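You operate a simulated robot arm through the tools that you are given. There is no shell and no other tool. Be economical: measure what you need, move in short steps, check, and stop when the job is done.

The job below is to be done with a simulated robot arm. You get a single attempt, and the scene is never put back.

Task
Fetch the pink tag block and set it on top of the grey spool. Push the top die drawer shut. Put the green test bolt on top of the rusty cylinder. Stack the M6 clear tub from the top of the gauge bench on top of the M8 clear tub. Take the yellow filter on the top of the gauge bench and put it away in the inside of the brown tray. Fetch the orange card and stand it on the top of the number two machine. Fetch the large hex nut and set it on the top of the gauge bench. Stack the 6 mm steel disc from the corner bench on top of the 4 mm steel disc. Take the blue pad on the middle bench and put it away on the aisle side of the parts bench. Count the big nuts on the middle bench, then put as many of the clear bags from the middle bench on the top of the gauge bench. Stack the grease tub marked "GREASE 2" from the middle bench on top of the grease tub marked "GREASE 1". Put the nut on the middle bench away on the top of the number one machine. Do these in any order. Set down upright: yellow filter, orange card, clear bag.
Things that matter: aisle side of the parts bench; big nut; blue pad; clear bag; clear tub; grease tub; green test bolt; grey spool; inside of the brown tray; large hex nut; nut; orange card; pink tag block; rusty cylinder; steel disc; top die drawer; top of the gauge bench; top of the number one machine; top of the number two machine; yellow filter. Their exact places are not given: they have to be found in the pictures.

The check looks at the end state, three seconds after you hand in, the way a careful person would. Anything else that was tipped, shoved, dropped, spilled or broken makes it a failure.

Robot
A 6-joint arm with a fingered hand on a trunk, on a base that drives. Base frame: it is fixed to the floor where the robot stands at the start and does not move with it; the origin is under the middle of the robot, x ahead of it, y to its left, z up. Lengths are in mm, angles in rad, forces in N, time in s.
With the tool pointing down near the work surface it reaches from about 580 to 580 mm from the robot's upright axis, wherever it stands. Its first joint turns from -2.897 to 2.897 rad. Places, roughly: aisle side of the parts bench (24x94 cm) [-5880, -3560, 760]; big nut (3x3x2 cm) [-8500, 300, 900]; blue pad (8x11x3 cm) [-8400, 1200, 900]; clear bag [-8500, 500, 1000]; clear tub [-5500, 3000, 1000]; grease tub [-8500, 750, 1000]; green test bolt (3x3x5 cm) [-7100, 3300, 900]; grey spool (10x10x8 cm) [700, 700, 1000]; inside of the brown tray (24x13 cm) [-3180, -3700, 920]; large hex nut (4x4x2 cm) [-8400, 2100, 900]; nut (3x3x2 cm) [-8600, 200, 900]; orange card [-4500, 3000, 1000]; pink tag block [500, -250, 500]; rusty cylinder (7x7x8 cm) [-6700, 3300, 900]; steel disc [-8500, 2250, 750]; top die drawer [-6800, 2800, 700]; top of the gauge bench [-5000, 3100, 900]; top of the number one machine [-2200, 600, 1000]; top of the number two machine [-700, 600, 1000]; yellow filter [-5000, 3000, 1000]. Payload 4 kg.
Tool frame: the origin (TCP) lies between the finger pads and is the grasp point; the fingertips stand 20 mm ahead of it; z points along the fingers, y is the line along which they close. Largest opening 140 mm; the body of the gripper starts 54 mm behind the TCP. The gripper is a hand of 3 fingers: y runs from the thumb to the fingers, the wrist lies at [0, 0, -215] in the tool frame.
Orientation is told as [roll, pitch, yaw] about the base's x, y, z axes, in that order, counted from this pose: with the fingers straight down and closing along the base's y, the tool's x points along the base's -x, its y along +y and its z along -z.

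Tools
- The arm moves only by the tool arm_command. Its argument "targets" is a list of rows, each a list of 2 entries, a list of its own where there are three numbers: the shift along the base's x, y, z in mm, then the turn, a rotation vector about the base's x, y, z in rad. In form: [[[tx, ty, tz], [rx, ry, rz]], ...]. A call has 1 to 20 rows; each row shifts and turns the commanded pose from where the row before left it. Rows are played at 5 a second. More than 50 mm and 0.15 rad between two rows, and nothing of the call is played. Where a pose cannot be reached the arm comes as near as it can. A force on the tool above 40 N (or 10 N above the force at the start of the call, whichever is more), or a blocked arm, ends the call early, and 0.2 s more pass. In this call time passes only in rows, and 0.2 s behind the last. It gives the time, the measured TCP pose, the force on the tool (base axes), the opening and the grip force at its end, in the units of the frame above (readings bear some noise), with the torque about the TCP (base axes, N m) and any sound that the robot's microphone picked up.
- Cameras (640 x 400 px; columns grow to the right, rows downward): "scene" is now at [9, 241.4, 1658.3]; the picture's right is [0.81, -0.59, 0.00], its down [-0.52, -0.70, -0.49] and it looks along [0.29, 0.40, -0.87] (base axes); focal length 214 px, centre (320, 200). "wrist" rides on the gripper at [74, -43, -79] in the tool frame; the picture's right is [0.50, 0.87, 0.00], its down [-0.59, 0.34, -0.73] and it looks along [-0.64, 0.37, 0.68] (tool axes); focal length 275 px, centre (320, 200).
- get_image(camera): a new picture of that camera. It takes no simulated time.
- lift_body(by): slides the trunk up (or, below 0, down) by that many mm; the arm and the scene camera ride with it, the base frame stays. It gives what a move gives, with no picture.
- roll_base(legs): drives the robot by 1 to 6 legs, each [ahead, left, turn to the left] in mm, mm and rad, along the robot's own axes; the way and the turn of a leg run together, so that a leg with both is an arc; at most 1500 mm and 3.142 rad a leg. The arm and the cameras ride along, it lands a little off, and it stops where it bumps. It gives what a move gives.
- curl_fingers(finger1, finger2, thumb_bend): sets how far each is bent, from 0 (flat) to 100 (curled in); at 30 the hand is open as for a grip, at 70 the pads meet at the TCP. One left out holds its place. A second passes; each finger stops where it meets its share of the squeeze, and holds until it gets a number again. It is the only way to open and close the hand. It gives what a move gives, with no picture; readings hold the bend of each and the force on the fingers (four entries, about 0 where the hand has none), thumb and palm.
- pan_tilt(pan, tilt): turns the head with the scene camera to pan (to the left, within 2.094 rad either way) and tilt (down, from -0.506 to 1.204), counted from straight ahead of the robot. It gives what a move gives.
- pixel_to_xyz(camera, pixels): for up to 12 pixels [column, row] of the newest picture of that camera ("zoom" is the newest enlarged one), the place [x, y, z] in the base frame of the surface seen there, good to about 2 mm, but the place of the scene camera against the robot may be out by one fixed shift of up to 18 mm in any direction. It takes no simulated time.
- enlarge(camera, box): a new picture of the part [left, top, right, bottom] of that camera's present view, enlarged. It takes no simulated time.
- finish_job(): hands the job in; it is judged then, once.

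Work in short steps. Measure before you move; look again where a grasp or a placing could have gone wrong, and mend it. You have 385 turns and 360 pictures in all, those below and enlarged ones among them. Open the gripper and draw the arm clear of the work before you hand the job in, unless the task says otherwise; then end with one line.

The tools are called after "Request:" by a JSON object that holds its "method" and its "body". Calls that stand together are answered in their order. arm_command: Moves the arm, as the interface text tells. Its arguments: {"type":"object","properties":{"targets":{"type":"array"}},"required":["targets"]} The other tools are called the same way: lift_body (by) slides the trunk up or down; curl_fingers (finger1, finger2, thumb_bend) moves the fingers one by one; roll_base (legs) drives the base; pan_tilt (pan, tilt) turns the head that bears the scene camera; get_image (camera) takes a picture; pixel_to_xyz (camera, pixels) gives the place of the surface under pixels of a picture; enlarge (camera, box) takes an enlarged picture of a part of a camera's view; finish_job () hands the job in.

At the start:

```text
t: 0.0
tool_pos: [166.1, 389.4, 1227.2]
ee_rot: [0.0, 0.0, 0.002]
wrist_force: [0.1, 0.9, 0.6]
torque: [-0.01, 0.0, 0.0]
grip_width: 139.8
gripper_force: 0.1
shape: jaw
bend: [30.0, 30.0, 30.0]
finger forces: [0.0, 0.0, 0.1, 0.0, 0.1, 0.1]
trunk travel left (down, up): [-275.0, 315.0]
robot x, y, heading: [2.9, 0.1, 0.003]
head pan, tilt: [0.935, 1.054]
```

scene: 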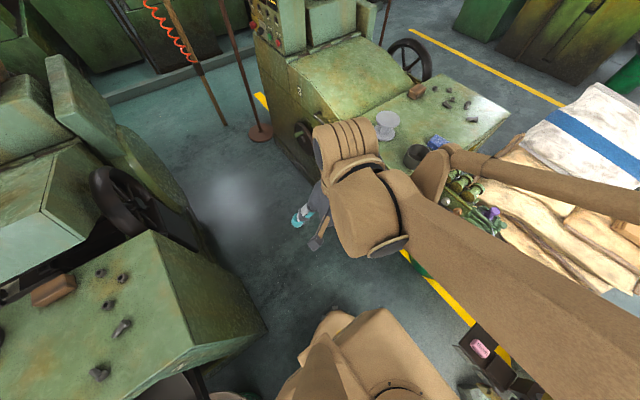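
wrist: 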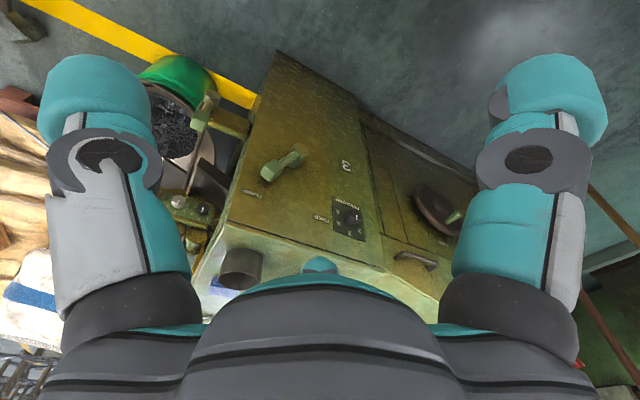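

The scene picture shows the pink block in a dark bin near (481,348) and the grey spool near (385,122). I measure both first.

Request:
{"method": "pixel_to_xyz", "body": {"camera": "scene", "pixels": [[481, 348], [475, 345], [487, 352], [385, 118], [376, 118], [396, 118], [385, 140], [470, 330], [500, 375], [460, 350], [490, 115], [330, 85]]}}

Request:
{"method": "enlarge", "body": {"camera": "scene", "box": [420, 290, 580, 390]}}

Request:
{"method": "enlarge", "body": {"camera": "scene", "box": [340, 80, 500, 180]}}

```text
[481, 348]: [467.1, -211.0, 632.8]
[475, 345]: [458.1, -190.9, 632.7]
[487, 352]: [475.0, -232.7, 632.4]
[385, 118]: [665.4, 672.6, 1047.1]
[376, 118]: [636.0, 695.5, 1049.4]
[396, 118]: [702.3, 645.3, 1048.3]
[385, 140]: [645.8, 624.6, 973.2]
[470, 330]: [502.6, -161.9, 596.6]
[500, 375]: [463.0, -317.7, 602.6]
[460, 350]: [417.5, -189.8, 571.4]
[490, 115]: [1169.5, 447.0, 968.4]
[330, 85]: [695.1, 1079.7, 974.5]
```

```text
4.00 times, centred on (500, 340) of scene
```

zoom: 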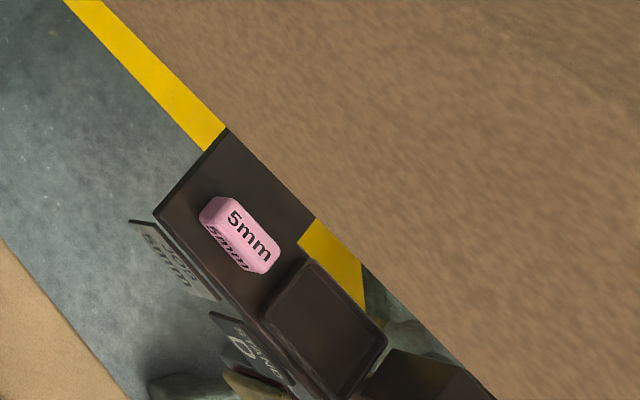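

```text
4.00 times, centred on (420, 130) of scene
```

zoom: 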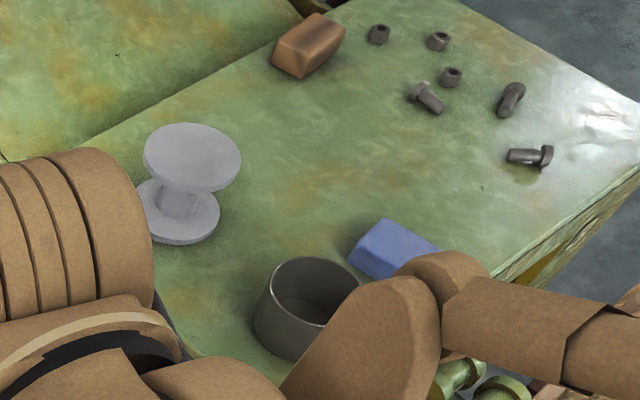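

Block top is about (467,-211,632). I turn the head to see it without the arm in the way.

Request:
{"method": "pan_tilt", "body": {"pan": -0.42, "tilt": 1.0}}

Request:
{"method": "get_image", "body": {"camera": "scene"}}

```text
t: 1.5
tool_pos: [165.8, 388.3, 1227.9]
ee_rot: [-0.001, 0.0, -0.001]
wrist_force: [-0.3, 0.3, 0.2]
torque: [0.0, -0.03, 0.01]
grip_width: 139.7
gripper_force: 0.1
shape: jaw
bend: [30.0, 30.0, 30.0]
finger forces: [0.0, 0.0, 0.0, 0.0, 0.1, 0.1]
trunk travel left (down, up): [-275.0, 315.0]
robot x, y, heading: [0.0, -1.4, -0.004]
head pan, tilt: [-0.421, 1.0]
```

```text
355 pictures are left
```

scene: 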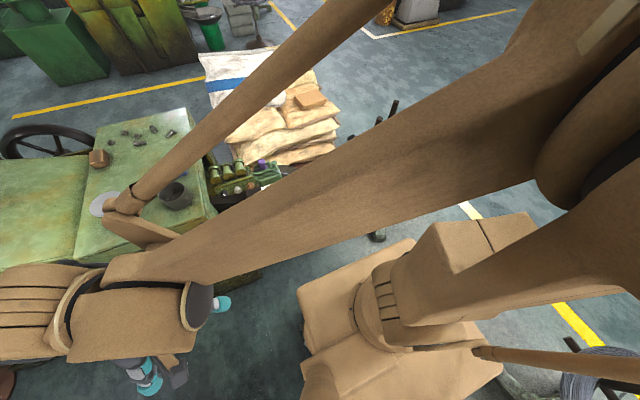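

The arm blocks the view from this side; I swing the tool high over toward the block's side, keeping z at 1227.

Request:
{"method": "arm_command", "body": {"targets": [[[35, -30, 0], [0, 0, 0]], [[35, -30, 0], [0, 0, 0]], [[35, -30, 0], [0, 0, 0]], [[35, -30, 0], [0, 0, 0]], [[30, -40, 0], [0, 0, 0]], [[30, -40, 0], [0, 0, 0]], [[30, -40, 0], [0, 0, 0]], [[25, -42, 0], [0, 0, 0]], [[25, -42, 0], [0, 0, 0]], [[20, -45, 0], [0, 0, 0]], [[15, -45, 0], [0, 0, 0]], [[10, -45, 0], [0, 0, 0]], [[10, -45, 0], [0, 0, 0]], [[5, -45, 0], [0, 0, 0]], [[0, -45, 0], [0, 0, 0]]]}}

Request:
{"method": "get_image", "body": {"camera": "scene"}}

Request:
{"method": "get_image", "body": {"camera": "wrist"}}

```text
t: 4.7
tool_pos: [506.7, -208.4, 1225.8]
ee_rot: [-0.001, 0.0, 0.0]
wrist_force: [0.4, -1.0, 0.5]
torque: [-0.03, 0.02, -0.03]
grip_width: 140.0
gripper_force: 0.1
shape: jaw
bend: [30.0, 30.0, 30.0]
finger forces: [0.1, 0.1, 0.0, 0.0, 0.0, 0.1]
trunk travel left (down, up): [-275.0, 315.0]
robot x, y, heading: [-2.1, 1.2, 0.001]
head pan, tilt: [-0.421, 1.0]
```

```text
354 pictures are left
```

scene: 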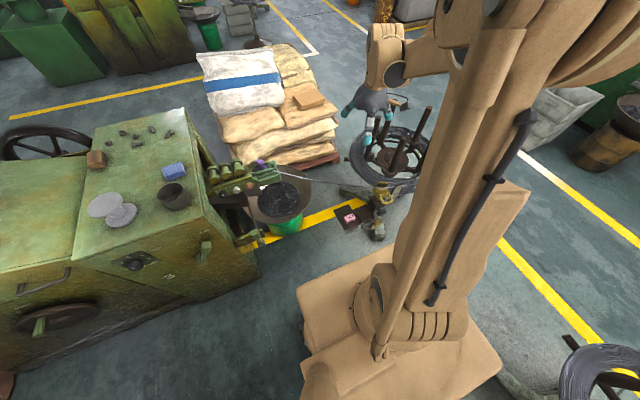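

```text
353 pictures are left
```

wrist: 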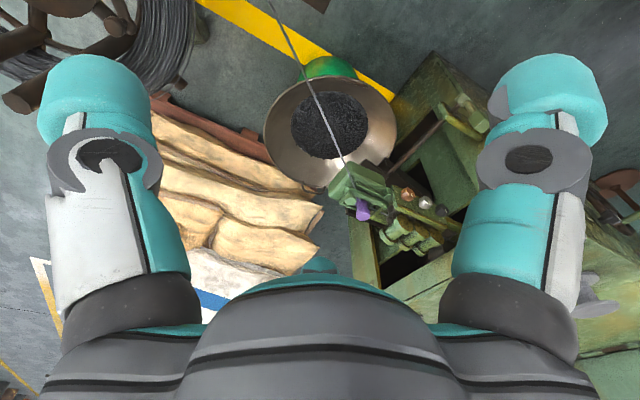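

Now the block is visible at (349,217). I enlarge it and its stand.

Request:
{"method": "enlarge", "body": {"camera": "scene", "box": [308, 180, 404, 240]}}

Request:
{"method": "pixel_to_xyz", "body": {"camera": "zoom", "pixels": [[275, 245], [245, 225], [305, 245], [255, 265], [300, 228], [240, 320], [330, 200], [390, 280], [200, 250]]}}

Request:
{"method": "enlarge", "body": {"camera": "scene", "box": [328, 75, 424, 135]}}

```text
6.67 times, centred on (356, 210) of scene
```

zoom: 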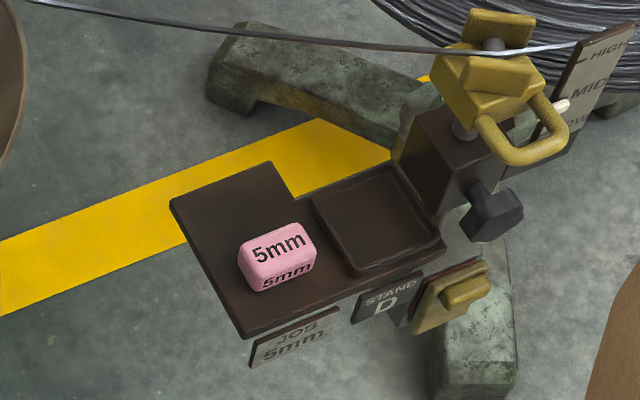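

```text
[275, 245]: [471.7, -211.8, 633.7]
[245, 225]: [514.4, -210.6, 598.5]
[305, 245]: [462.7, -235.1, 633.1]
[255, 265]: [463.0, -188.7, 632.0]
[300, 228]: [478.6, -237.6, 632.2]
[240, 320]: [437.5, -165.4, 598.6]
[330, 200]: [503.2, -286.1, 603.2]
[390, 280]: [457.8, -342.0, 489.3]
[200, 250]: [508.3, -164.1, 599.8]
```

```text
6.67 times, centred on (376, 105) of scene
```

zoom: 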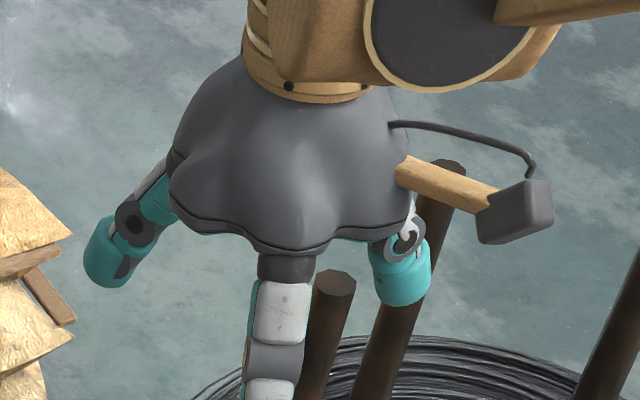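

Block top z≈632, plate 598, long side along y. I turn the hand −90° (closing along x) and lower over it so that the wrist camera can see it.

Request:
{"method": "arm_command", "body": {"targets": [[[-4, 0, -30], [0, 0, -0.143]], [[-4, 0, -30], [0, 0, -0.143]], [[-4, 0, -30], [0, 0, -0.143]], [[-4, 0, -30], [0, 0, -0.143]], [[-4, 0, -30], [0, 0, -0.143]], [[-4, 0, -30], [0, 0, -0.143]], [[-4, 0, -30], [0, 0, -0.143]], [[-4, 0, -30], [0, 0, -0.143]], [[-4, 0, -30], [0, 0, -0.143]], [[0, 0, -30], [0, 0, -0.143]], [[0, 0, -30], [0, 0, -0.141]], [[0, 0, -30], [0, 0, 0]]]}}

Request:
{"method": "get_image", "body": {"camera": "wrist"}}

Request:
{"method": "get_image", "body": {"camera": "scene"}}

```text
t: 7.3
tool_pos: [494.1, -216.4, 876.8]
ee_rot: [-0.002, 0.002, -1.571]
wrist_force: [0.0, 0.3, 0.2]
torque: [0.0, 0.0, 0.02]
grip_width: 140.2
gripper_force: 0.1
shape: jaw
bend: [30.0, 30.0, 30.0]
finger forces: [0.0, 0.0, 0.0, 0.0, 0.0, 0.0]
out of reach, approached as far as the arm can: row 11, 12
trunk travel left (down, up): [-275.0, 315.0]
robot x, y, heading: [1.2, -1.7, 0.002]
head pan, tilt: [-0.421, 1.0]
```

```text
350 pictures are left
```

wrist: 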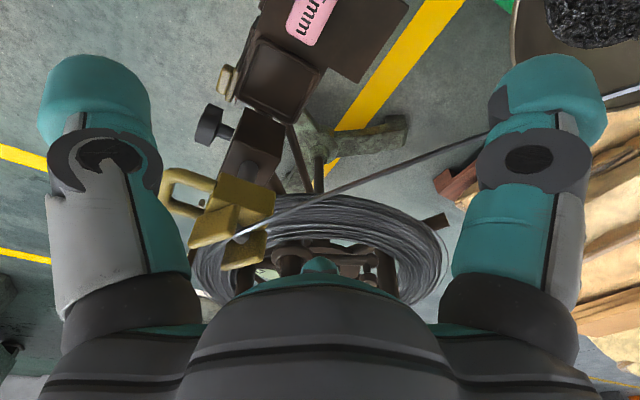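

```text
349 pictures are left
```

scene: 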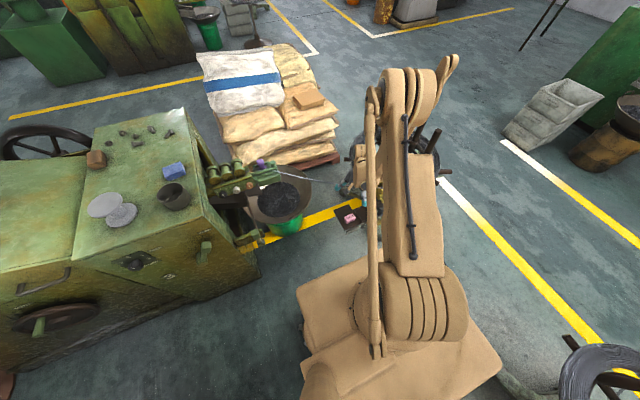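

The block shows at (312,18) in the wrist picture. I measure it there, as the wrist camera is true.

Request:
{"method": "pixel_to_xyz", "body": {"camera": "wrist", "pixels": [[312, 15], [298, 10], [325, 20], [305, 40], [318, 3], [360, 20], [290, 32], [318, 40]]}}

Request:
{"method": "pixel_to_xyz", "body": {"camera": "scene", "pixels": [[349, 217], [346, 218], [352, 216]]}}

Request:
{"method": "enlarge", "body": {"camera": "wrist", "box": [240, 0, 400, 100]}}

```text
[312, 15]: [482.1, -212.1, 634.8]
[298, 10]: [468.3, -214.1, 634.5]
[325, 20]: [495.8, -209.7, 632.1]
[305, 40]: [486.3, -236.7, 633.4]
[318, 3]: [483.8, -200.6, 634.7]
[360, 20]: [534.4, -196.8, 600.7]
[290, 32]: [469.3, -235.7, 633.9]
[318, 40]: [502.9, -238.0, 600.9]
```

```text
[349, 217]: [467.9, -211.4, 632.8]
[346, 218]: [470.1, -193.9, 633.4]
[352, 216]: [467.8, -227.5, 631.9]
```

```text
4.00 times, centred on (320, 50) of wrist
```

zoom: 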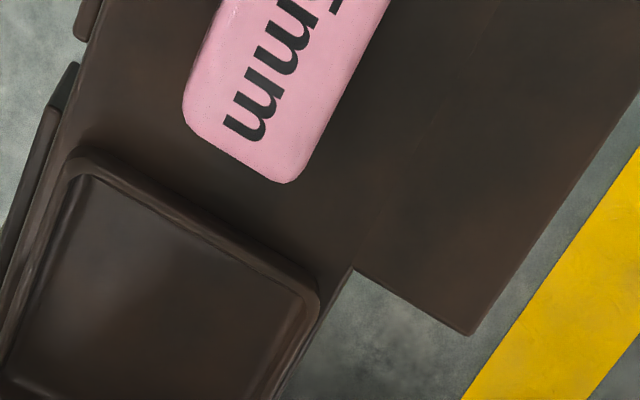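

Wrist says the block's centre is (482,-213), 28 mm wide in x; the scene camera is off by about +14 in x. The inner reach limit is near, so I back the base 60 mm and lower the trunk.

Request:
{"method": "arm_command", "body": {"targets": [[[0, 0, 40], [0, 0, 0]]]}}

Request:
{"method": "roll_base", "body": {"legs": [[-60, 0, 0]]}}

```text
t: 7.7
tool_pos: [491.7, -216.0, 919.7]
ee_rot: [0.0, -0.001, -1.571]
wrist_force: [-0.2, 0.1, 0.1]
torque: [-0.03, 0.01, 0.0]
grip_width: 139.9
gripper_force: 0.0
shape: jaw
bend: [30.0, 30.0, 30.0]
finger forces: [0.0, 0.0, 0.1, 0.1, 0.0, 0.1]
trunk travel left (down, up): [-275.0, 315.0]
robot x, y, heading: [1.0, 0.6, -0.002]
head pan, tilt: [-0.421, 1.0]
```

```text
t: 8.7
tool_pos: [432.0, -216.6, 920.0]
ee_rot: [0.003, 0.0, -1.571]
wrist_force: [-0.4, 0.0, -0.1]
torque: [0.01, -0.04, -0.06]
grip_width: 140.0
gripper_force: 0.1
shape: jaw
bend: [30.0, 30.0, 30.0]
finger forces: [0.0, 0.0, 0.0, 0.0, 0.0, 0.1]
trunk travel left (down, up): [-275.0, 315.0]
robot x, y, heading: [-59.7, 3.7, -0.002]
head pan, tilt: [-0.421, 1.0]
```

Move the tool over the block centre and drop the trunk 150 mm, then check with the wrist camera.

Request:
{"method": "arm_command", "body": {"targets": [[[25, 2, 0], [0, 0, 0]], [[25, 1, 0], [0, 0, 0]]]}}

Request:
{"method": "lift_body", "body": {"by": -180}}

Request:
{"method": "get_image", "body": {"camera": "wrist"}}

```text
t: 9.3
tool_pos: [483.8, -214.7, 919.1]
ee_rot: [-0.002, -0.001, -1.571]
wrist_force: [-0.4, 0.9, 0.3]
torque: [-0.05, -0.02, 0.02]
grip_width: 139.7
gripper_force: 0.1
shape: jaw
bend: [30.0, 30.0, 30.0]
finger forces: [0.0, 0.0, 0.0, 0.0, 0.0, 0.0]
trunk travel left (down, up): [-275.0, 315.0]
robot x, y, heading: [-62.7, 0.6, 0.001]
head pan, tilt: [-0.421, 1.0]
```

```text
t: 11.3
tool_pos: [481.1, -214.5, 739.2]
ee_rot: [-0.001, 0.0, -1.571]
wrist_force: [-0.6, 0.2, -0.9]
torque: [0.01, 0.0, 0.01]
grip_width: 140.1
gripper_force: 0.1
shape: jaw
bend: [30.0, 30.0, 30.0]
finger forces: [0.0, 0.1, 0.1, 0.0, 0.0, 0.1]
trunk travel left (down, up): [-95.0, 495.0]
robot x, y, heading: [-63.1, -1.0, -0.001]
head pan, tilt: [-0.421, 1.0]
```

```text
347 pictures are left
```

wrist: 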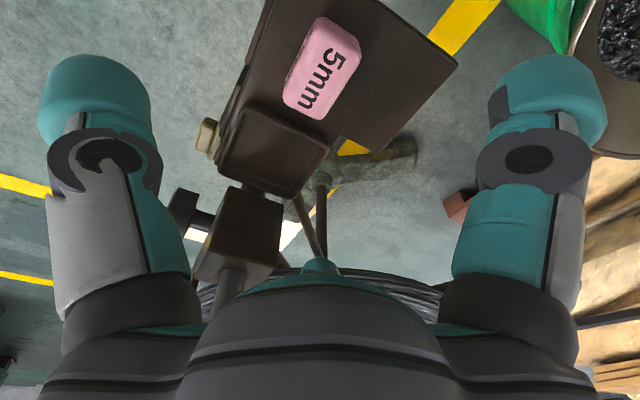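

Block at (322,68). Measure its corners again from here.

Request:
{"method": "pixel_to_xyz", "body": {"camera": "wrist", "pixels": [[325, 65], [318, 22], [355, 42], [288, 95], [320, 110], [302, 58], [337, 78], [370, 60]]}}

```text
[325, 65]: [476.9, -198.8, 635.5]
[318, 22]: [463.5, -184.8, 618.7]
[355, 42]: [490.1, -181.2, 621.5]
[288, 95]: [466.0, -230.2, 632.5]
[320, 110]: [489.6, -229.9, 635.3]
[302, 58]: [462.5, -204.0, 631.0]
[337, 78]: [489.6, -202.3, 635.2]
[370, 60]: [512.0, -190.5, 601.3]
```

Block centre now reads about (477,-207). I nudge over it, then lower trunk 90 mm.

Request:
{"method": "arm_command", "body": {"targets": [[[-4, 7, 0], [0, 0, 0]]]}}

Request:
{"method": "lift_body", "body": {"by": -85}}

Request:
{"method": "get_image", "body": {"camera": "wrist"}}

```text
t: 11.7
tool_pos: [477.6, -207.4, 738.6]
ee_rot: [0.0, 0.0, -1.572]
wrist_force: [0.0, 0.1, -0.6]
torque: [-0.01, 0.03, 0.0]
grip_width: 139.8
gripper_force: 0.1
shape: jaw
bend: [30.0, 30.0, 30.0]
finger forces: [0.1, 0.0, 0.0, 0.0, 0.1, 0.1]
trunk travel left (down, up): [-95.0, 495.0]
robot x, y, heading: [-62.0, -2.4, -0.004]
head pan, tilt: [-0.421, 1.0]
```

```text
t: 12.9
tool_pos: [477.0, -207.2, 654.3]
ee_rot: [-0.001, 0.0, -1.57]
wrist_force: [0.1, 0.6, -0.7]
torque: [-0.03, -0.01, 0.0]
grip_width: 139.8
gripper_force: 0.0
shape: jaw
bend: [30.0, 30.0, 30.0]
finger forces: [0.0, 0.1, 0.0, 0.0, 0.0, 0.0]
trunk travel left (down, up): [-10.0, 580.0]
robot x, y, heading: [-56.9, 4.0, -0.002]
head pan, tilt: [-0.421, 1.0]
```

```text
346 pictures are left
```

wrist: 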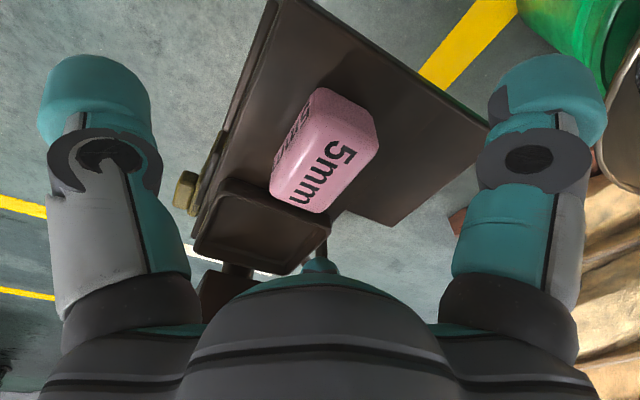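

The block top's centre sits near (325,158), in line with the TCP. I lower the last 30 mm with the arm and close.

Request:
{"method": "arm_command", "body": {"targets": [[[0, 1, -15], [0, 0, 0]], [[0, 0, -14], [0, 0, 0]]]}}

Request:
{"method": "curl_fingers", "body": {"finger1": 66, "finger2": 66, "thumb_bend": 66}}

Request:
{"method": "get_image", "body": {"camera": "wrist"}}

```text
t: 13.6
tool_pos: [475.4, -203.0, 627.5]
ee_rot: [0.001, -0.003, -1.569]
wrist_force: [-11.0, 10.5, 36.3]
torque: [-2.57, -1.47, -0.36]
grip_width: 139.8
gripper_force: 0.1
shape: jaw
bend: [30.0, 25.0, 30.0]
finger forces: [0.1, 37.4, 0.0, 0.0, 0.0, 0.1]
trunk travel left (down, up): [-10.0, 580.0]
robot x, y, heading: [-65.5, 0.2, 0.003]
head pan, tilt: [-0.421, 1.0]
stopped in row 2: the force on the tool passed its limit at 44 N (the readings are from after the stop); the commanded pose is now the measured one
```

```text
t: 14.1
tool_pos: [474.4, -203.7, 628.8]
ee_rot: [0.002, -0.003, -1.57]
wrist_force: [-13.4, 6.7, 38.6]
torque: [-2.82, -1.64, -0.69]
grip_width: 14.4
gripper_force: 20.6
shape: fingers
bend: [66.0, 30.0, 66.0]
finger forces: [0.2, 40.7, 0.0, 0.1, 0.0, 0.0]
trunk travel left (down, up): [-10.0, 580.0]
robot x, y, heading: [-59.8, -1.6, -0.005]
head pan, tilt: [-0.421, 1.0]
stopped: the force on the tool passed its limit at 51 N (the readings are from after the stop); the commanded pose is now the measured one
```

```text
345 pictures are left
```

wrist: 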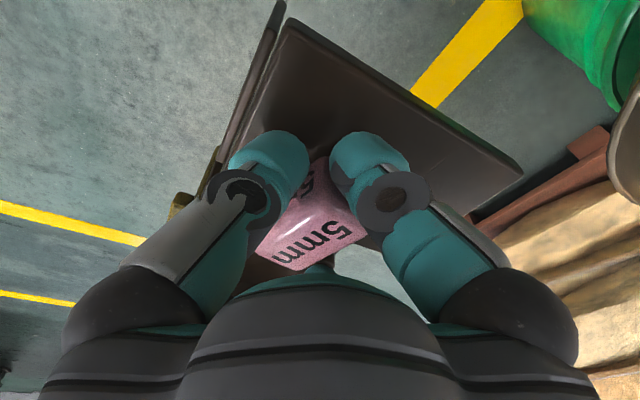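

Finger2 came down on the neighbouring pan, and the block got twisted. I open, rise, and look.

Request:
{"method": "curl_fingers", "body": {"finger1": 30, "thumb_bend": 30}}

Request:
{"method": "arm_command", "body": {"targets": [[[0, 0, 20], [0, 0, 0]], [[0, 0, 40], [0, 0, 0]]]}}

Request:
{"method": "get_image", "body": {"camera": "wrist"}}

Request:
{"method": "get_image", "body": {"camera": "scene"}}

```text
t: 15.1
tool_pos: [474.2, -205.1, 626.6]
ee_rot: [0.001, -0.004, -1.572]
wrist_force: [-18.7, 7.8, 46.2]
torque: [-3.39, -1.89, -1.02]
grip_width: 124.0
gripper_force: 24.6
shape: fingers
bend: [30.0, 30.0, 30.0]
finger forces: [0.1, 49.9, 0.0, 0.1, 0.0, 0.0]
trunk travel left (down, up): [-10.0, 580.0]
robot x, y, heading: [-62.9, 1.2, -0.001]
head pan, tilt: [-0.421, 1.0]
```

```text
t: 15.7
tool_pos: [477.0, -205.1, 683.7]
ee_rot: [-0.004, 0.001, -1.568]
wrist_force: [0.7, 0.1, -0.3]
torque: [0.01, 0.02, 0.01]
grip_width: 124.3
gripper_force: 0.0
shape: fingers
bend: [30.0, 37.0, 30.0]
finger forces: [0.0, 0.0, 0.0, 0.0, 0.1, 0.0]
trunk travel left (down, up): [-10.0, 580.0]
robot x, y, heading: [-59.0, 2.6, 0.003]
head pan, tilt: [-0.421, 1.0]
```

```text
344 pictures are left
```

wrist: 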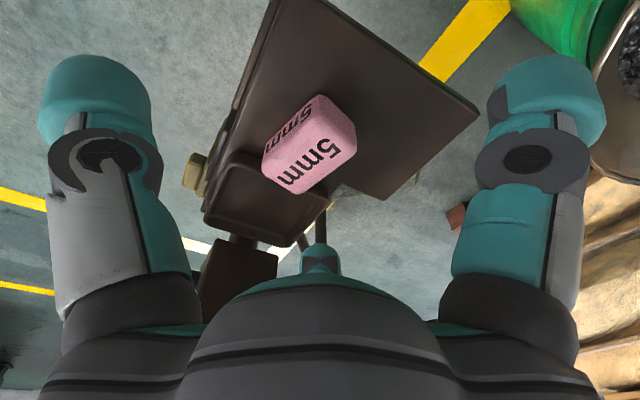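

```text
343 pictures are left
```

scene: 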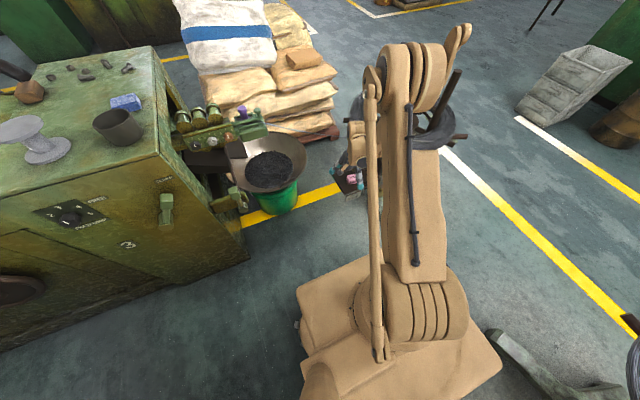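

Block still on the plate, rotated. Measure the new corners.

Request:
{"method": "enlarge", "body": {"camera": "wrist", "box": [200, 60, 424, 200]}}

Request:
{"method": "pixel_to_xyz", "body": {"camera": "wrist", "pixels": [[320, 98], [355, 150], [300, 192], [265, 172], [318, 145], [312, 128], [334, 165], [268, 152], [240, 160], [330, 190], [225, 155], [318, 208]]}}

```text
2.86 times, centred on (312, 130) of wrist
```

zoom: 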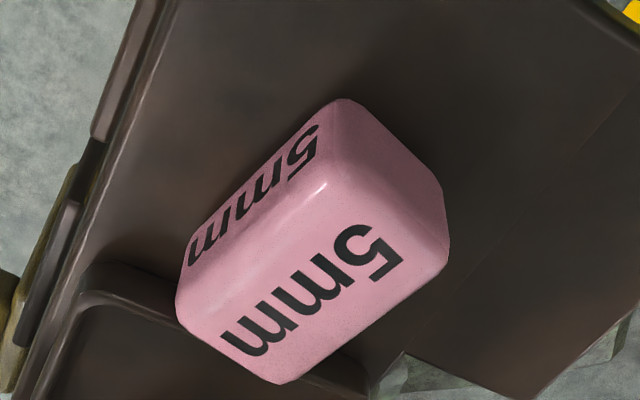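

```text
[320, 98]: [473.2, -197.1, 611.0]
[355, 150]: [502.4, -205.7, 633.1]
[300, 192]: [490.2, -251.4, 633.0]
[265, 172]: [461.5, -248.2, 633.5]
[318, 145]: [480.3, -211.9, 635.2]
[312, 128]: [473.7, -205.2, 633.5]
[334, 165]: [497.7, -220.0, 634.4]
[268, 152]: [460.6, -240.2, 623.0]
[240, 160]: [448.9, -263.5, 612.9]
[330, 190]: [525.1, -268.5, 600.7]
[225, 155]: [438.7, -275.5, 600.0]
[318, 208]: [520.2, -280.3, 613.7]
```

Block centre is now (482,-228), turned about 15°, touching the pan rim (z 613). I align the hand (−0.255 rad), centre, and pre-close the fingers to clear the rim.

Request:
{"method": "arm_command", "body": {"targets": [[[2, -10, 0], [0, 0, -0.13]], [[3, -12, 0], [0, 0, -0.125]]]}}

Request:
{"method": "curl_fingers", "body": {"finger1": 50, "finger2": 50, "thumb_bend": 50}}

Request:
{"method": "get_image", "body": {"camera": "wrist"}}

```text
t: 16.3
tool_pos: [483.2, -227.5, 684.2]
ee_rot: [-0.002, -0.001, -1.828]
wrist_force: [0.0, 0.0, -0.2]
torque: [0.02, 0.01, 0.0]
grip_width: 124.3
gripper_force: 0.0
shape: fingers
bend: [30.0, 37.0, 30.0]
finger forces: [0.0, 0.1, 0.0, 0.0, 0.0, 0.0]
trunk travel left (down, up): [-10.0, 580.0]
robot x, y, heading: [-61.5, -2.6, -0.001]
head pan, tilt: [-0.421, 1.0]
```

```text
t: 17.3
tool_pos: [481.6, -226.1, 684.8]
ee_rot: [-0.002, -0.001, -1.826]
wrist_force: [-0.1, 0.2, -0.6]
torque: [0.0, 0.0, 0.03]
grip_width: 63.8
gripper_force: 0.0
shape: fingers
bend: [50.0, 50.0, 50.0]
finger forces: [0.0, 0.1, 0.0, 0.1, 0.0, 0.0]
trunk travel left (down, up): [-10.0, 580.0]
robot x, y, heading: [-64.1, 2.3, -0.002]
head pan, tilt: [-0.421, 1.0]
```

```text
341 pictures are left
```

wrist: 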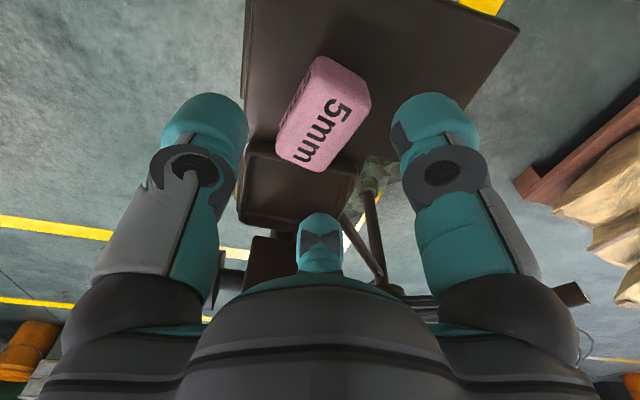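

All three fingers are pre-closed. Measure the block again to centre precisely.

Request:
{"method": "pixel_to_xyz", "body": {"camera": "wrist", "pixels": [[318, 70], [366, 92], [320, 168], [280, 150], [322, 122]]}}

```text
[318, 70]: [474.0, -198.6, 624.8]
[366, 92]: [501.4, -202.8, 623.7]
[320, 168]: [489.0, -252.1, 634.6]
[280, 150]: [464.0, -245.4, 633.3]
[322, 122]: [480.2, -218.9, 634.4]
```

Centred. Lower to z≈637 and close all fingers.

Request:
{"method": "arm_command", "body": {"targets": [[[0, 1, -25], [0, 0, 0]], [[0, 0, -23], [0, 0, 0]]]}}

Request:
{"method": "curl_fingers", "body": {"finger1": 70, "finger2": 70, "thumb_bend": 70}}

Request:
{"method": "get_image", "body": {"camera": "wrist"}}

```text
t: 17.9
tool_pos: [481.5, -225.2, 639.6]
ee_rot: [0.003, -0.004, -1.824]
wrist_force: [0.8, -3.1, 33.0]
torque: [-1.5, -0.44, -0.02]
grip_width: 63.6
gripper_force: 14.6
shape: fingers
bend: [50.0, 48.0, 50.0]
finger forces: [0.0, 29.6, 0.0, 0.0, 0.1, 0.1]
trunk travel left (down, up): [-10.0, 580.0]
robot x, y, heading: [-59.3, 2.7, 0.001]
head pan, tilt: [-0.421, 1.0]
```

```text
t: 18.2
tool_pos: [480.3, -226.0, 640.4]
ee_rot: [0.006, -0.005, -1.827]
wrist_force: [-1.5, 1.5, 35.4]
torque: [-1.45, -0.41, -0.02]
grip_width: 38.9
gripper_force: 37.9
shape: fingers
bend: [58.0, 51.0, 60.0]
finger forces: [12.5, 41.9, 0.1, 0.0, 21.3, 0.0]
trunk travel left (down, up): [-10.0, 580.0]
robot x, y, heading: [-57.8, -0.1, 0.002]
head pan, tilt: [-0.421, 1.0]
stopped: the force on the tool passed its limit at 45 N (the readings are from after the stop); the commanded pose is now the measured one
```

```text
340 pictures are left
```

wrist: 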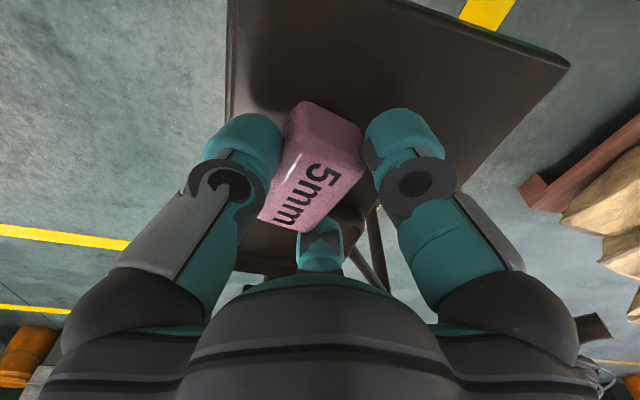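

Finger2 landed on the block's corner. Better grasp: thumb on the block's free +y end, fingers on its two sides. I open, rise and turn the hand another −90°.

Request:
{"method": "curl_fingers", "body": {"finger1": 48, "finger2": 48, "thumb_bend": 48}}

Request:
{"method": "arm_command", "body": {"targets": [[[0, 0, 40], [0, 0, 0]], [[0, 0, 40], [0, 0, 0]]]}}

Request:
{"method": "arm_command", "body": {"targets": [[[0, 1, 0], [0, 0, -0.143]], [[0, 1, 0], [0, 0, -0.143]], [[0, 1, 0], [0, 0, -0.143]], [[0, 1, 0], [0, 0, -0.143]], [[0, 1, 0], [0, 0, -0.143]], [[0, 1, 0], [0, 0, -0.143]], [[0, 1, 0], [0, 0, -0.143]], [[0, 1, 0], [0, 0, -0.143]], [[0, 0, 0], [0, 0, -0.143]], [[0, 0, 0], [0, 0, -0.143]], [[0, 0, 0], [0, 0, -0.141]]]}}

Request:
{"method": "get_image", "body": {"camera": "wrist"}}

```text
t: 19.2
tool_pos: [483.1, -226.1, 637.8]
ee_rot: [0.001, -0.001, -1.827]
wrist_force: [-0.2, -2.3, -0.7]
torque: [-0.06, 0.0, -0.05]
grip_width: 69.6
gripper_force: 1.1
shape: fingers
bend: [48.0, 47.0, 48.0]
finger forces: [0.0, 1.8, 0.1, 0.0, 0.0, 0.0]
trunk travel left (down, up): [-10.0, 580.0]
robot x, y, heading: [-62.0, 3.7, -0.004]
head pan, tilt: [-0.421, 1.0]
```

```text
t: 19.8
tool_pos: [482.0, -225.2, 717.7]
ee_rot: [0.001, -0.001, -1.826]
wrist_force: [-0.4, 0.4, 0.6]
torque: [0.0, -0.02, 0.01]
grip_width: 70.1
gripper_force: 0.1
shape: fingers
bend: [48.0, 48.0, 48.0]
finger forces: [0.0, 0.1, 0.0, 0.0, 0.0, 0.0]
trunk travel left (down, up): [-10.0, 580.0]
robot x, y, heading: [-59.3, 0.7, -0.002]
head pan, tilt: [-0.421, 1.0]
```

```text
t: 22.2
tool_pos: [481.7, -218.3, 716.9]
ee_rot: [0.0, -0.001, 2.883]
wrist_force: [-0.5, -0.5, 0.7]
torque: [0.0, -0.01, 0.03]
grip_width: 70.0
gripper_force: 0.2
shape: fingers
bend: [48.0, 48.0, 48.0]
finger forces: [0.1, 0.1, 0.1, 0.0, 0.0, 0.0]
trunk travel left (down, up): [-10.0, 580.0]
robot x, y, heading: [-61.8, 0.0, -0.004]
head pan, tilt: [-0.421, 1.0]
```

```text
339 pictures are left
```

wrist: 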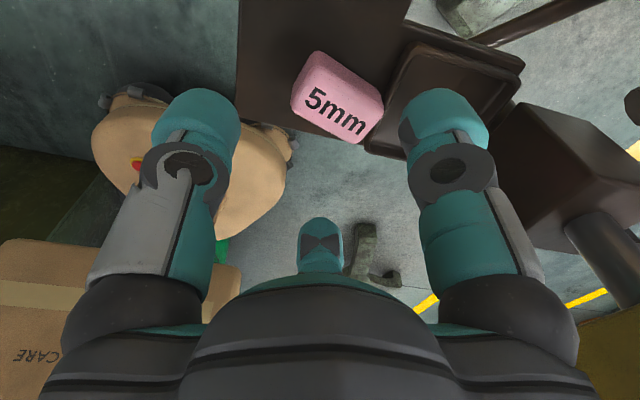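

Measure the block from this view.

Request:
{"method": "pixel_to_xyz", "body": {"camera": "wrist", "pixels": [[318, 55], [382, 100], [355, 142], [293, 100], [335, 95], [400, 60], [372, 150], [540, 130], [560, 200]]}}

```text
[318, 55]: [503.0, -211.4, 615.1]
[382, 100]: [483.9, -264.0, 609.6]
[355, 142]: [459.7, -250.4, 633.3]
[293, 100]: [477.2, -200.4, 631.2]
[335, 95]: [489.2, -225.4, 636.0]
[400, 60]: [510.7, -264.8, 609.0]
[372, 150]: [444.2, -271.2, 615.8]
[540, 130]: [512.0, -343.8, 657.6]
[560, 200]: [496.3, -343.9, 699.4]
```

Block centre about (481,-231), axis tilted ~19°. I pre-close to 54, align, and lower to z 626.

Request:
{"method": "curl_fingers", "body": {"finger1": 54, "finger2": 54, "thumb_bend": 52}}

Request:
{"method": "arm_command", "body": {"targets": [[[2, -3, -30], [0, 0, -0.07]], [[0, 0, -30], [0, 0, 0]], [[0, 0, -15], [0, 0, 0]], [[0, 0, -16], [0, 0, 0]]]}}

Request:
{"method": "get_image", "body": {"camera": "wrist"}}

```text
t: 23.2
tool_pos: [482.1, -218.4, 718.7]
ee_rot: [-0.001, -0.003, 2.888]
wrist_force: [0.4, 0.6, -0.3]
torque: [-0.01, 0.01, -0.03]
grip_width: 54.5
gripper_force: 0.0
shape: fingers
bend: [54.0, 54.0, 52.0]
finger forces: [0.0, 0.1, 0.0, 0.0, 0.0, 0.0]
trunk travel left (down, up): [-10.0, 580.0]
robot x, y, heading: [-59.6, 0.7, -0.0]
head pan, tilt: [-0.421, 1.0]
```

```text
t: 24.2
tool_pos: [484.0, -222.8, 627.2]
ee_rot: [-0.001, 0.0, 2.816]
wrist_force: [3.3, -2.0, 17.8]
torque: [0.17, -0.2, 0.0]
grip_width: 54.7
gripper_force: 8.5
shape: fingers
bend: [54.0, 54.0, 52.0]
finger forces: [4.4, 4.2, 0.0, 0.0, 8.4, 0.0]
trunk travel left (down, up): [-10.0, 580.0]
robot x, y, heading: [-62.3, -2.1, -0.002]
head pan, tilt: [-0.421, 1.0]
```

```text
338 pictures are left
```

wrist: 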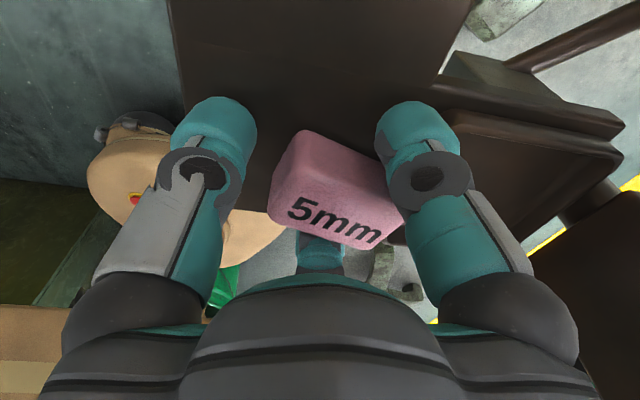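

All three tips just touch the plate. Raise 5 mm and close.

Request:
{"method": "arm_command", "body": {"targets": [[[0, 0, 6], [0, 0, 0]]]}}

Request:
{"method": "curl_fingers", "body": {"finger1": 70, "finger2": 70, "thumb_bend": 70}}

Request:
{"method": "get_image", "body": {"camera": "wrist"}}

```text
t: 24.6
tool_pos: [486.0, -223.2, 632.6]
ee_rot: [0.0, -0.003, 2.814]
wrist_force: [-0.8, 0.4, 0.2]
torque: [0.01, 0.02, 0.0]
grip_width: 54.7
gripper_force: 0.2
shape: fingers
bend: [54.0, 54.0, 52.0]
finger forces: [0.0, 0.0, 0.0, 0.0, 0.1, 0.0]
trunk travel left (down, up): [-10.0, 580.0]
robot x, y, heading: [-61.6, 2.4, -0.003]
head pan, tilt: [-0.421, 1.0]
```

```text
t: 25.6
tool_pos: [485.8, -220.6, 631.7]
ee_rot: [0.001, -0.002, 2.816]
wrist_force: [0.5, 12.0, -0.2]
torque: [0.24, -0.02, 0.06]
grip_width: 32.1
gripper_force: 21.1
shape: fingers
bend: [59.0, 60.0, 62.0]
finger forces: [11.0, 11.2, 0.0, 0.1, 19.3, 0.0]
trunk travel left (down, up): [-10.0, 580.0]
robot x, y, heading: [-58.4, 1.2, -0.001]
head pan, tilt: [-0.421, 1.0]
```

```text
337 pictures are left
```

wrist: 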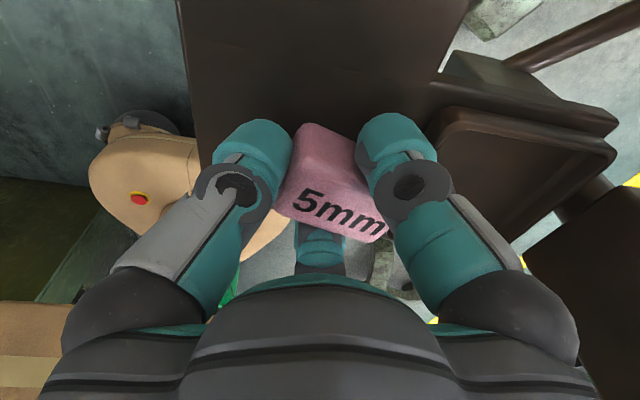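

Balanced grip (11/11/19 N). Lift and look.

Request:
{"method": "arm_command", "body": {"targets": [[[0, 0, 15], [0, 0, 0]], [[0, 0, 40], [0, 0, 0]], [[0, 0, 45], [0, 0, 0]], [[0, 0, 50], [0, 0, 0]]]}}

Request:
{"method": "get_image", "body": {"camera": "wrist"}}

```text
t: 26.6
tool_pos: [483.3, -222.6, 781.3]
ee_rot: [0.002, -0.002, 2.815]
wrist_force: [0.1, -0.7, -0.8]
torque: [0.0, 0.01, 0.01]
grip_width: 26.7
gripper_force: 15.6
shape: fingers
bend: [60.0, 60.0, 66.0]
finger forces: [10.8, 11.6, 0.0, 0.1, 9.2, 0.0]
trunk travel left (down, up): [-10.0, 580.0]
robot x, y, heading: [-61.3, 4.1, 0.004]
head pan, tilt: [-0.421, 1.0]
```

```text
336 pictures are left
```

wrist: 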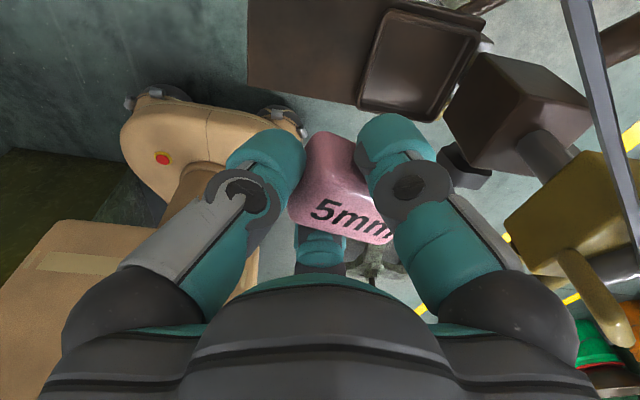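

Block held. A wire strip shows at right (600,100); I measure it to be sure the way up is clear.

Request:
{"method": "pixel_to_xyz", "body": {"camera": "wrist", "pixels": [[575, 20], [600, 100], [625, 180]]}}

Request:
{"method": "get_image", "body": {"camera": "scene"}}

```text
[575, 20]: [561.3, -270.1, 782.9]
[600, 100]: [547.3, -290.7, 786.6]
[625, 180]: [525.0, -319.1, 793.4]
```

```text
335 pictures are left
```

scene: 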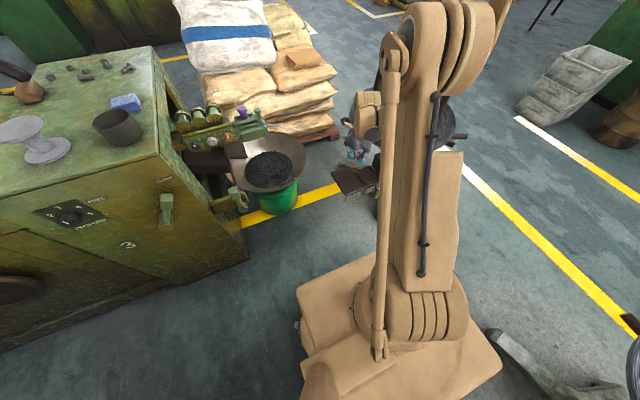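

The wire stays outside the hand's path. I raise the trunk and measure the machine's edges to plan where to stand.

Request:
{"method": "lift_body", "body": {"by": 420}}

Request:
{"method": "get_image", "body": {"camera": "scene"}}

```text
refused: 420 is not a number from -400 to 400
```

```text
334 pictures are left
```

scene: 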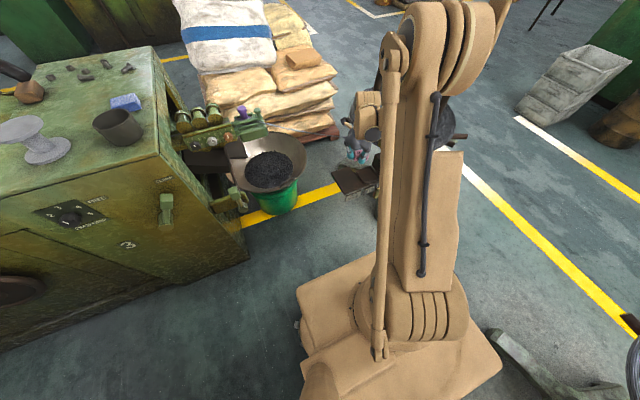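

Request:
{"method": "lift_body", "body": {"by": 400}}

Request:
{"method": "pan_tilt", "body": {"pan": 0.5, "tilt": 0.9}}

Request:
{"method": "get_image", "body": {"camera": "scene"}}

```text
t: 30.4
tool_pos: [485.4, -223.2, 1181.3]
ee_rot: [0.001, -0.002, 2.818]
wrist_force: [-0.5, -0.4, -1.3]
torque: [0.01, 0.02, 0.03]
grip_width: 26.8
gripper_force: 16.1
shape: fingers
bend: [60.0, 60.0, 66.0]
finger forces: [10.8, 11.8, 0.1, 0.0, 9.2, 0.0]
trunk travel left (down, up): [-410.0, 180.0]
robot x, y, heading: [-59.9, 0.5, 0.005]
head pan, tilt: [-0.421, 1.0]
```

```text
t: 31.6
tool_pos: [485.2, -222.2, 1180.9]
ee_rot: [0.0, -0.001, 2.817]
wrist_force: [-0.2, -0.1, -0.5]
torque: [-0.01, 0.0, -0.02]
grip_width: 27.0
gripper_force: 15.7
shape: fingers
bend: [60.0, 60.0, 66.0]
finger forces: [10.8, 11.7, 0.1, 0.1, 9.1, 0.0]
trunk travel left (down, up): [-410.0, 180.0]
robot x, y, heading: [-60.7, 2.1, -0.002]
head pan, tilt: [0.499, 0.901]
```

```text
333 pictures are left
```

scene: 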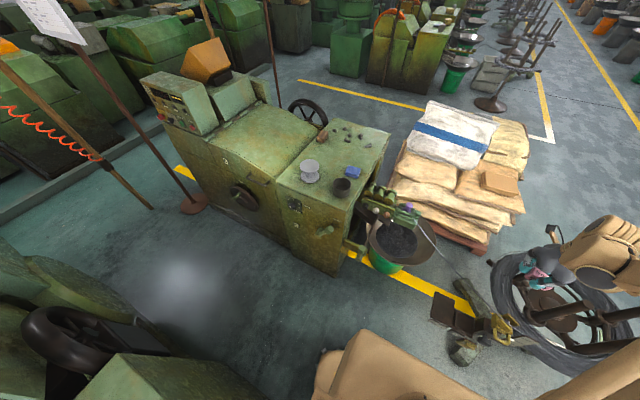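

Good overview. Measure spool, machine corner points and floor near the robot.

Request:
{"method": "pixel_to_xyz", "body": {"camera": "scene", "pixels": [[310, 163], [302, 163], [318, 163], [340, 273], [278, 183], [356, 212], [190, 190], [180, 372], [240, 260], [390, 270], [104, 356], [430, 240]]}}

Request:
{"method": "enlarge", "body": {"camera": "scene", "box": [270, 110, 430, 210]}}

```text
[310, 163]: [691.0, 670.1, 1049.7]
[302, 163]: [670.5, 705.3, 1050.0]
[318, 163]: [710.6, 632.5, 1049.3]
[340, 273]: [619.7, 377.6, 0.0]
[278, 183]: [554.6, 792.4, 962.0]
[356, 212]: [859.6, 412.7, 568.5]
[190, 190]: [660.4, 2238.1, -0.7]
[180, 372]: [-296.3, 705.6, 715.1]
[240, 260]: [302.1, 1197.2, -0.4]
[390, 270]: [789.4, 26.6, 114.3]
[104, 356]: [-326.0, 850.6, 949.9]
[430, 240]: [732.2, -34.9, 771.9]
```

```text
4.00 times, centred on (350, 160) of scene
```

zoom: 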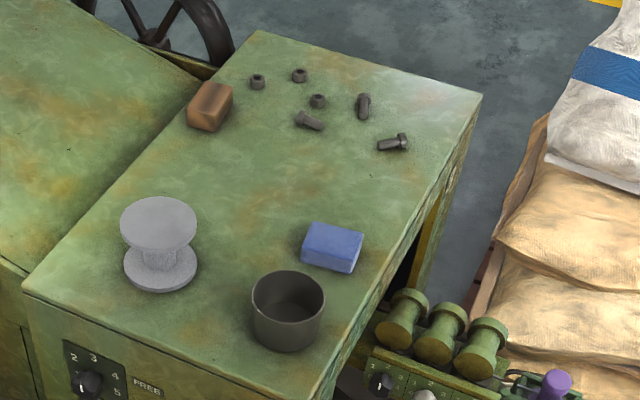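

The front face runs (620,378)→(302,1197); I'll stand about 580 mm from the spool along the face normal, near (143,454). Drive there with the hand high.

Request:
{"method": "roll_base", "body": {"legs": [[203, 450, 0]]}}

Request:
{"method": "get_image", "body": {"camera": "scene"}}

```text
t: 34.6
tool_pos: [686.1, 227.9, 1180.8]
ee_rot: [0.001, -0.002, 2.809]
wrist_force: [0.5, 0.4, -0.6]
torque: [-0.02, 0.01, -0.02]
grip_width: 26.9
gripper_force: 15.8
shape: fingers
bend: [60.0, 60.0, 66.0]
finger forces: [10.8, 11.6, 0.0, 0.0, 9.1, 0.0]
trunk travel left (down, up): [-410.0, 180.0]
robot x, y, heading: [143.5, 452.6, -0.012]
head pan, tilt: [0.499, 0.901]
```

```text
331 pictures are left
```

scene: 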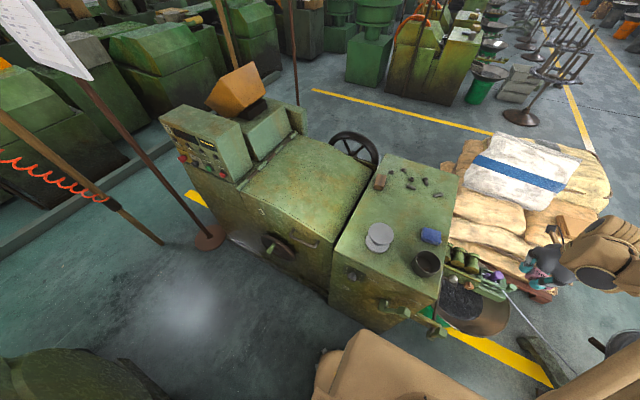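

Hand moves along y to over the spool; I measure the spool again meanwhile.

Request:
{"method": "pixel_to_xyz", "body": {"camera": "scene", "pixels": [[379, 233], [368, 233], [390, 233], [379, 226]]}}

Request:
{"method": "arm_command", "body": {"targets": [[[0, 45, 0], [0, 0, 0]], [[0, 45, 0], [0, 0, 0]], [[0, 45, 0], [0, 0, 0]], [[0, 45, 0], [0, 0, 0]], [[0, 45, 0], [0, 0, 0]], [[0, 45, 0], [0, 0, 0]], [[0, 45, 0], [0, 0, 0]], [[0, 45, 0], [0, 0, 0]], [[0, 45, 0], [0, 0, 0]]]}}

Request:
{"method": "get_image", "body": {"camera": "wrist"}}

Request:
{"method": "get_image", "body": {"camera": "scene"}}

```text
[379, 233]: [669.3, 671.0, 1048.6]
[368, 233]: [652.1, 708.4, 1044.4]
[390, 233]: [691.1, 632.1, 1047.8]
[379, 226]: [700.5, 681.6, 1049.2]
```

```text
t: 36.6
tool_pos: [687.2, 635.5, 1181.1]
ee_rot: [0.002, -0.002, 2.81]
wrist_force: [-0.3, 0.4, -1.2]
torque: [-0.01, -0.02, -0.01]
grip_width: 26.3
gripper_force: 15.6
shape: fingers
bend: [60.0, 60.0, 66.0]
finger forces: [10.7, 11.8, 0.0, 0.0, 9.0, 0.1]
trunk travel left (down, up): [-410.0, 180.0]
robot x, y, heading: [142.0, 451.7, -0.007]
head pan, tilt: [0.499, 0.901]
```

```text
330 pictures are left
```

wrist: 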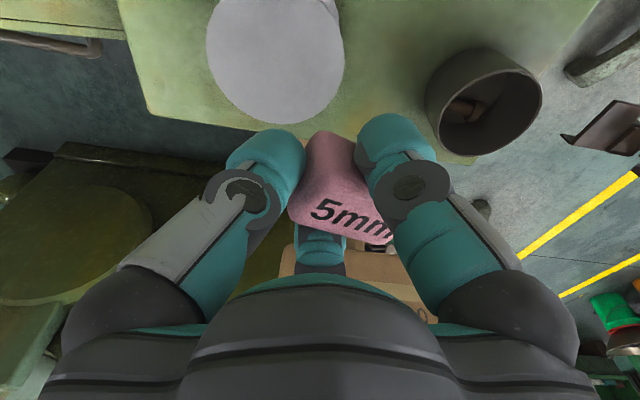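

```text
329 pictures are left
```

scene: 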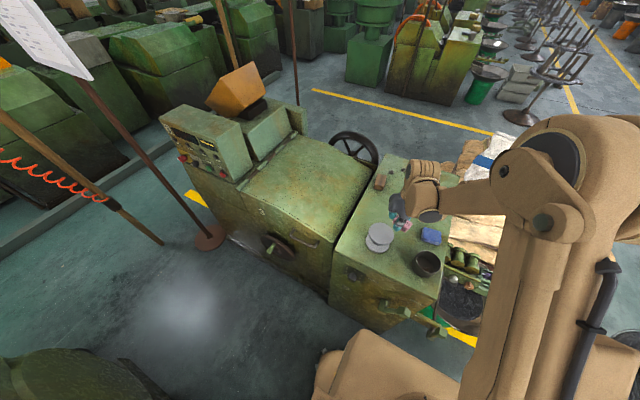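

Spool top visible at (275,50) in the wrist view; measure its rim.

Request:
{"method": "pixel_to_xyz", "body": {"camera": "wrist", "pixels": [[210, 50], [341, 60], [275, 119], [225, 3], [330, 5], [275, 50], [250, 115]]}}

```text
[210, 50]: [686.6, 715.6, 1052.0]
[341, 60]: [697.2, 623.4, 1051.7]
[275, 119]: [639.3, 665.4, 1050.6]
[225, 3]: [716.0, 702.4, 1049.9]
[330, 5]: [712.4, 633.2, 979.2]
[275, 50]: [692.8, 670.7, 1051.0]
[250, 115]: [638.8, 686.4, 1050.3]
```

Spool centre (689,669). Block centre sits ~9 mm toward tool +y, so TCP goes to (692,677); lower to 1100 first.

Request:
{"method": "arm_command", "body": {"targets": [[[3, 21, 0], [0, 0, 0]], [[2, 21, 0], [0, 0, 0]], [[0, 0, -40], [0, 0, 0]], [[0, 0, -40], [0, 0, 0]]]}}

Request:
{"method": "get_image", "body": {"camera": "wrist"}}

```text
t: 37.6
tool_pos: [690.6, 675.2, 1101.3]
ee_rot: [0.001, -0.001, 2.811]
wrist_force: [-0.4, 0.1, -0.9]
torque: [0.01, 0.03, 0.03]
grip_width: 26.8
gripper_force: 15.5
shape: fingers
bend: [60.0, 60.0, 66.0]
finger forces: [10.7, 11.6, 0.1, 0.0, 8.9, 0.0]
trunk travel left (down, up): [-410.0, 180.0]
robot x, y, heading: [142.5, 453.6, -0.001]
head pan, tilt: [0.499, 0.901]
```

```text
328 pictures are left
```

wrist: 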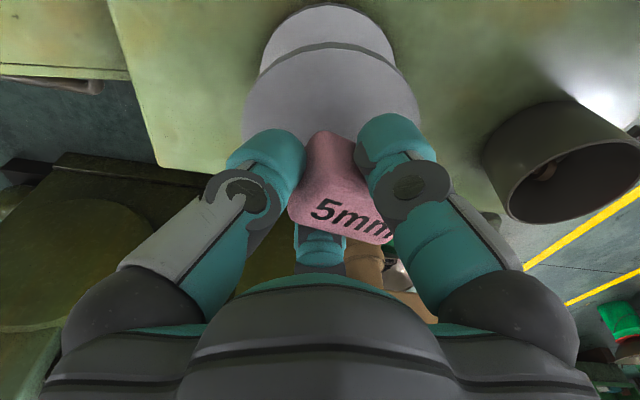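

Alignment looks right. Lower gently until contact.

Request:
{"method": "arm_command", "body": {"targets": [[[0, 0, -8], [0, 0, 0]], [[0, 0, -5], [0, 0, 0]], [[0, 0, -3], [0, 0, 0]], [[0, 0, -2], [0, 0, 0]]]}}

```text
t: 38.6
tool_pos: [691.3, 675.0, 1084.2]
ee_rot: [0.002, -0.002, 2.808]
wrist_force: [0.0, 0.3, 0.6]
torque: [-0.08, -0.02, 0.02]
grip_width: 26.4
gripper_force: 15.6
shape: fingers
bend: [60.0, 60.0, 66.0]
finger forces: [11.1, 11.7, 0.0, 0.1, 8.7, 0.0]
trunk travel left (down, up): [-410.0, 180.0]
robot x, y, heading: [142.2, 457.2, -0.007]
head pan, tilt: [0.499, 0.901]
```

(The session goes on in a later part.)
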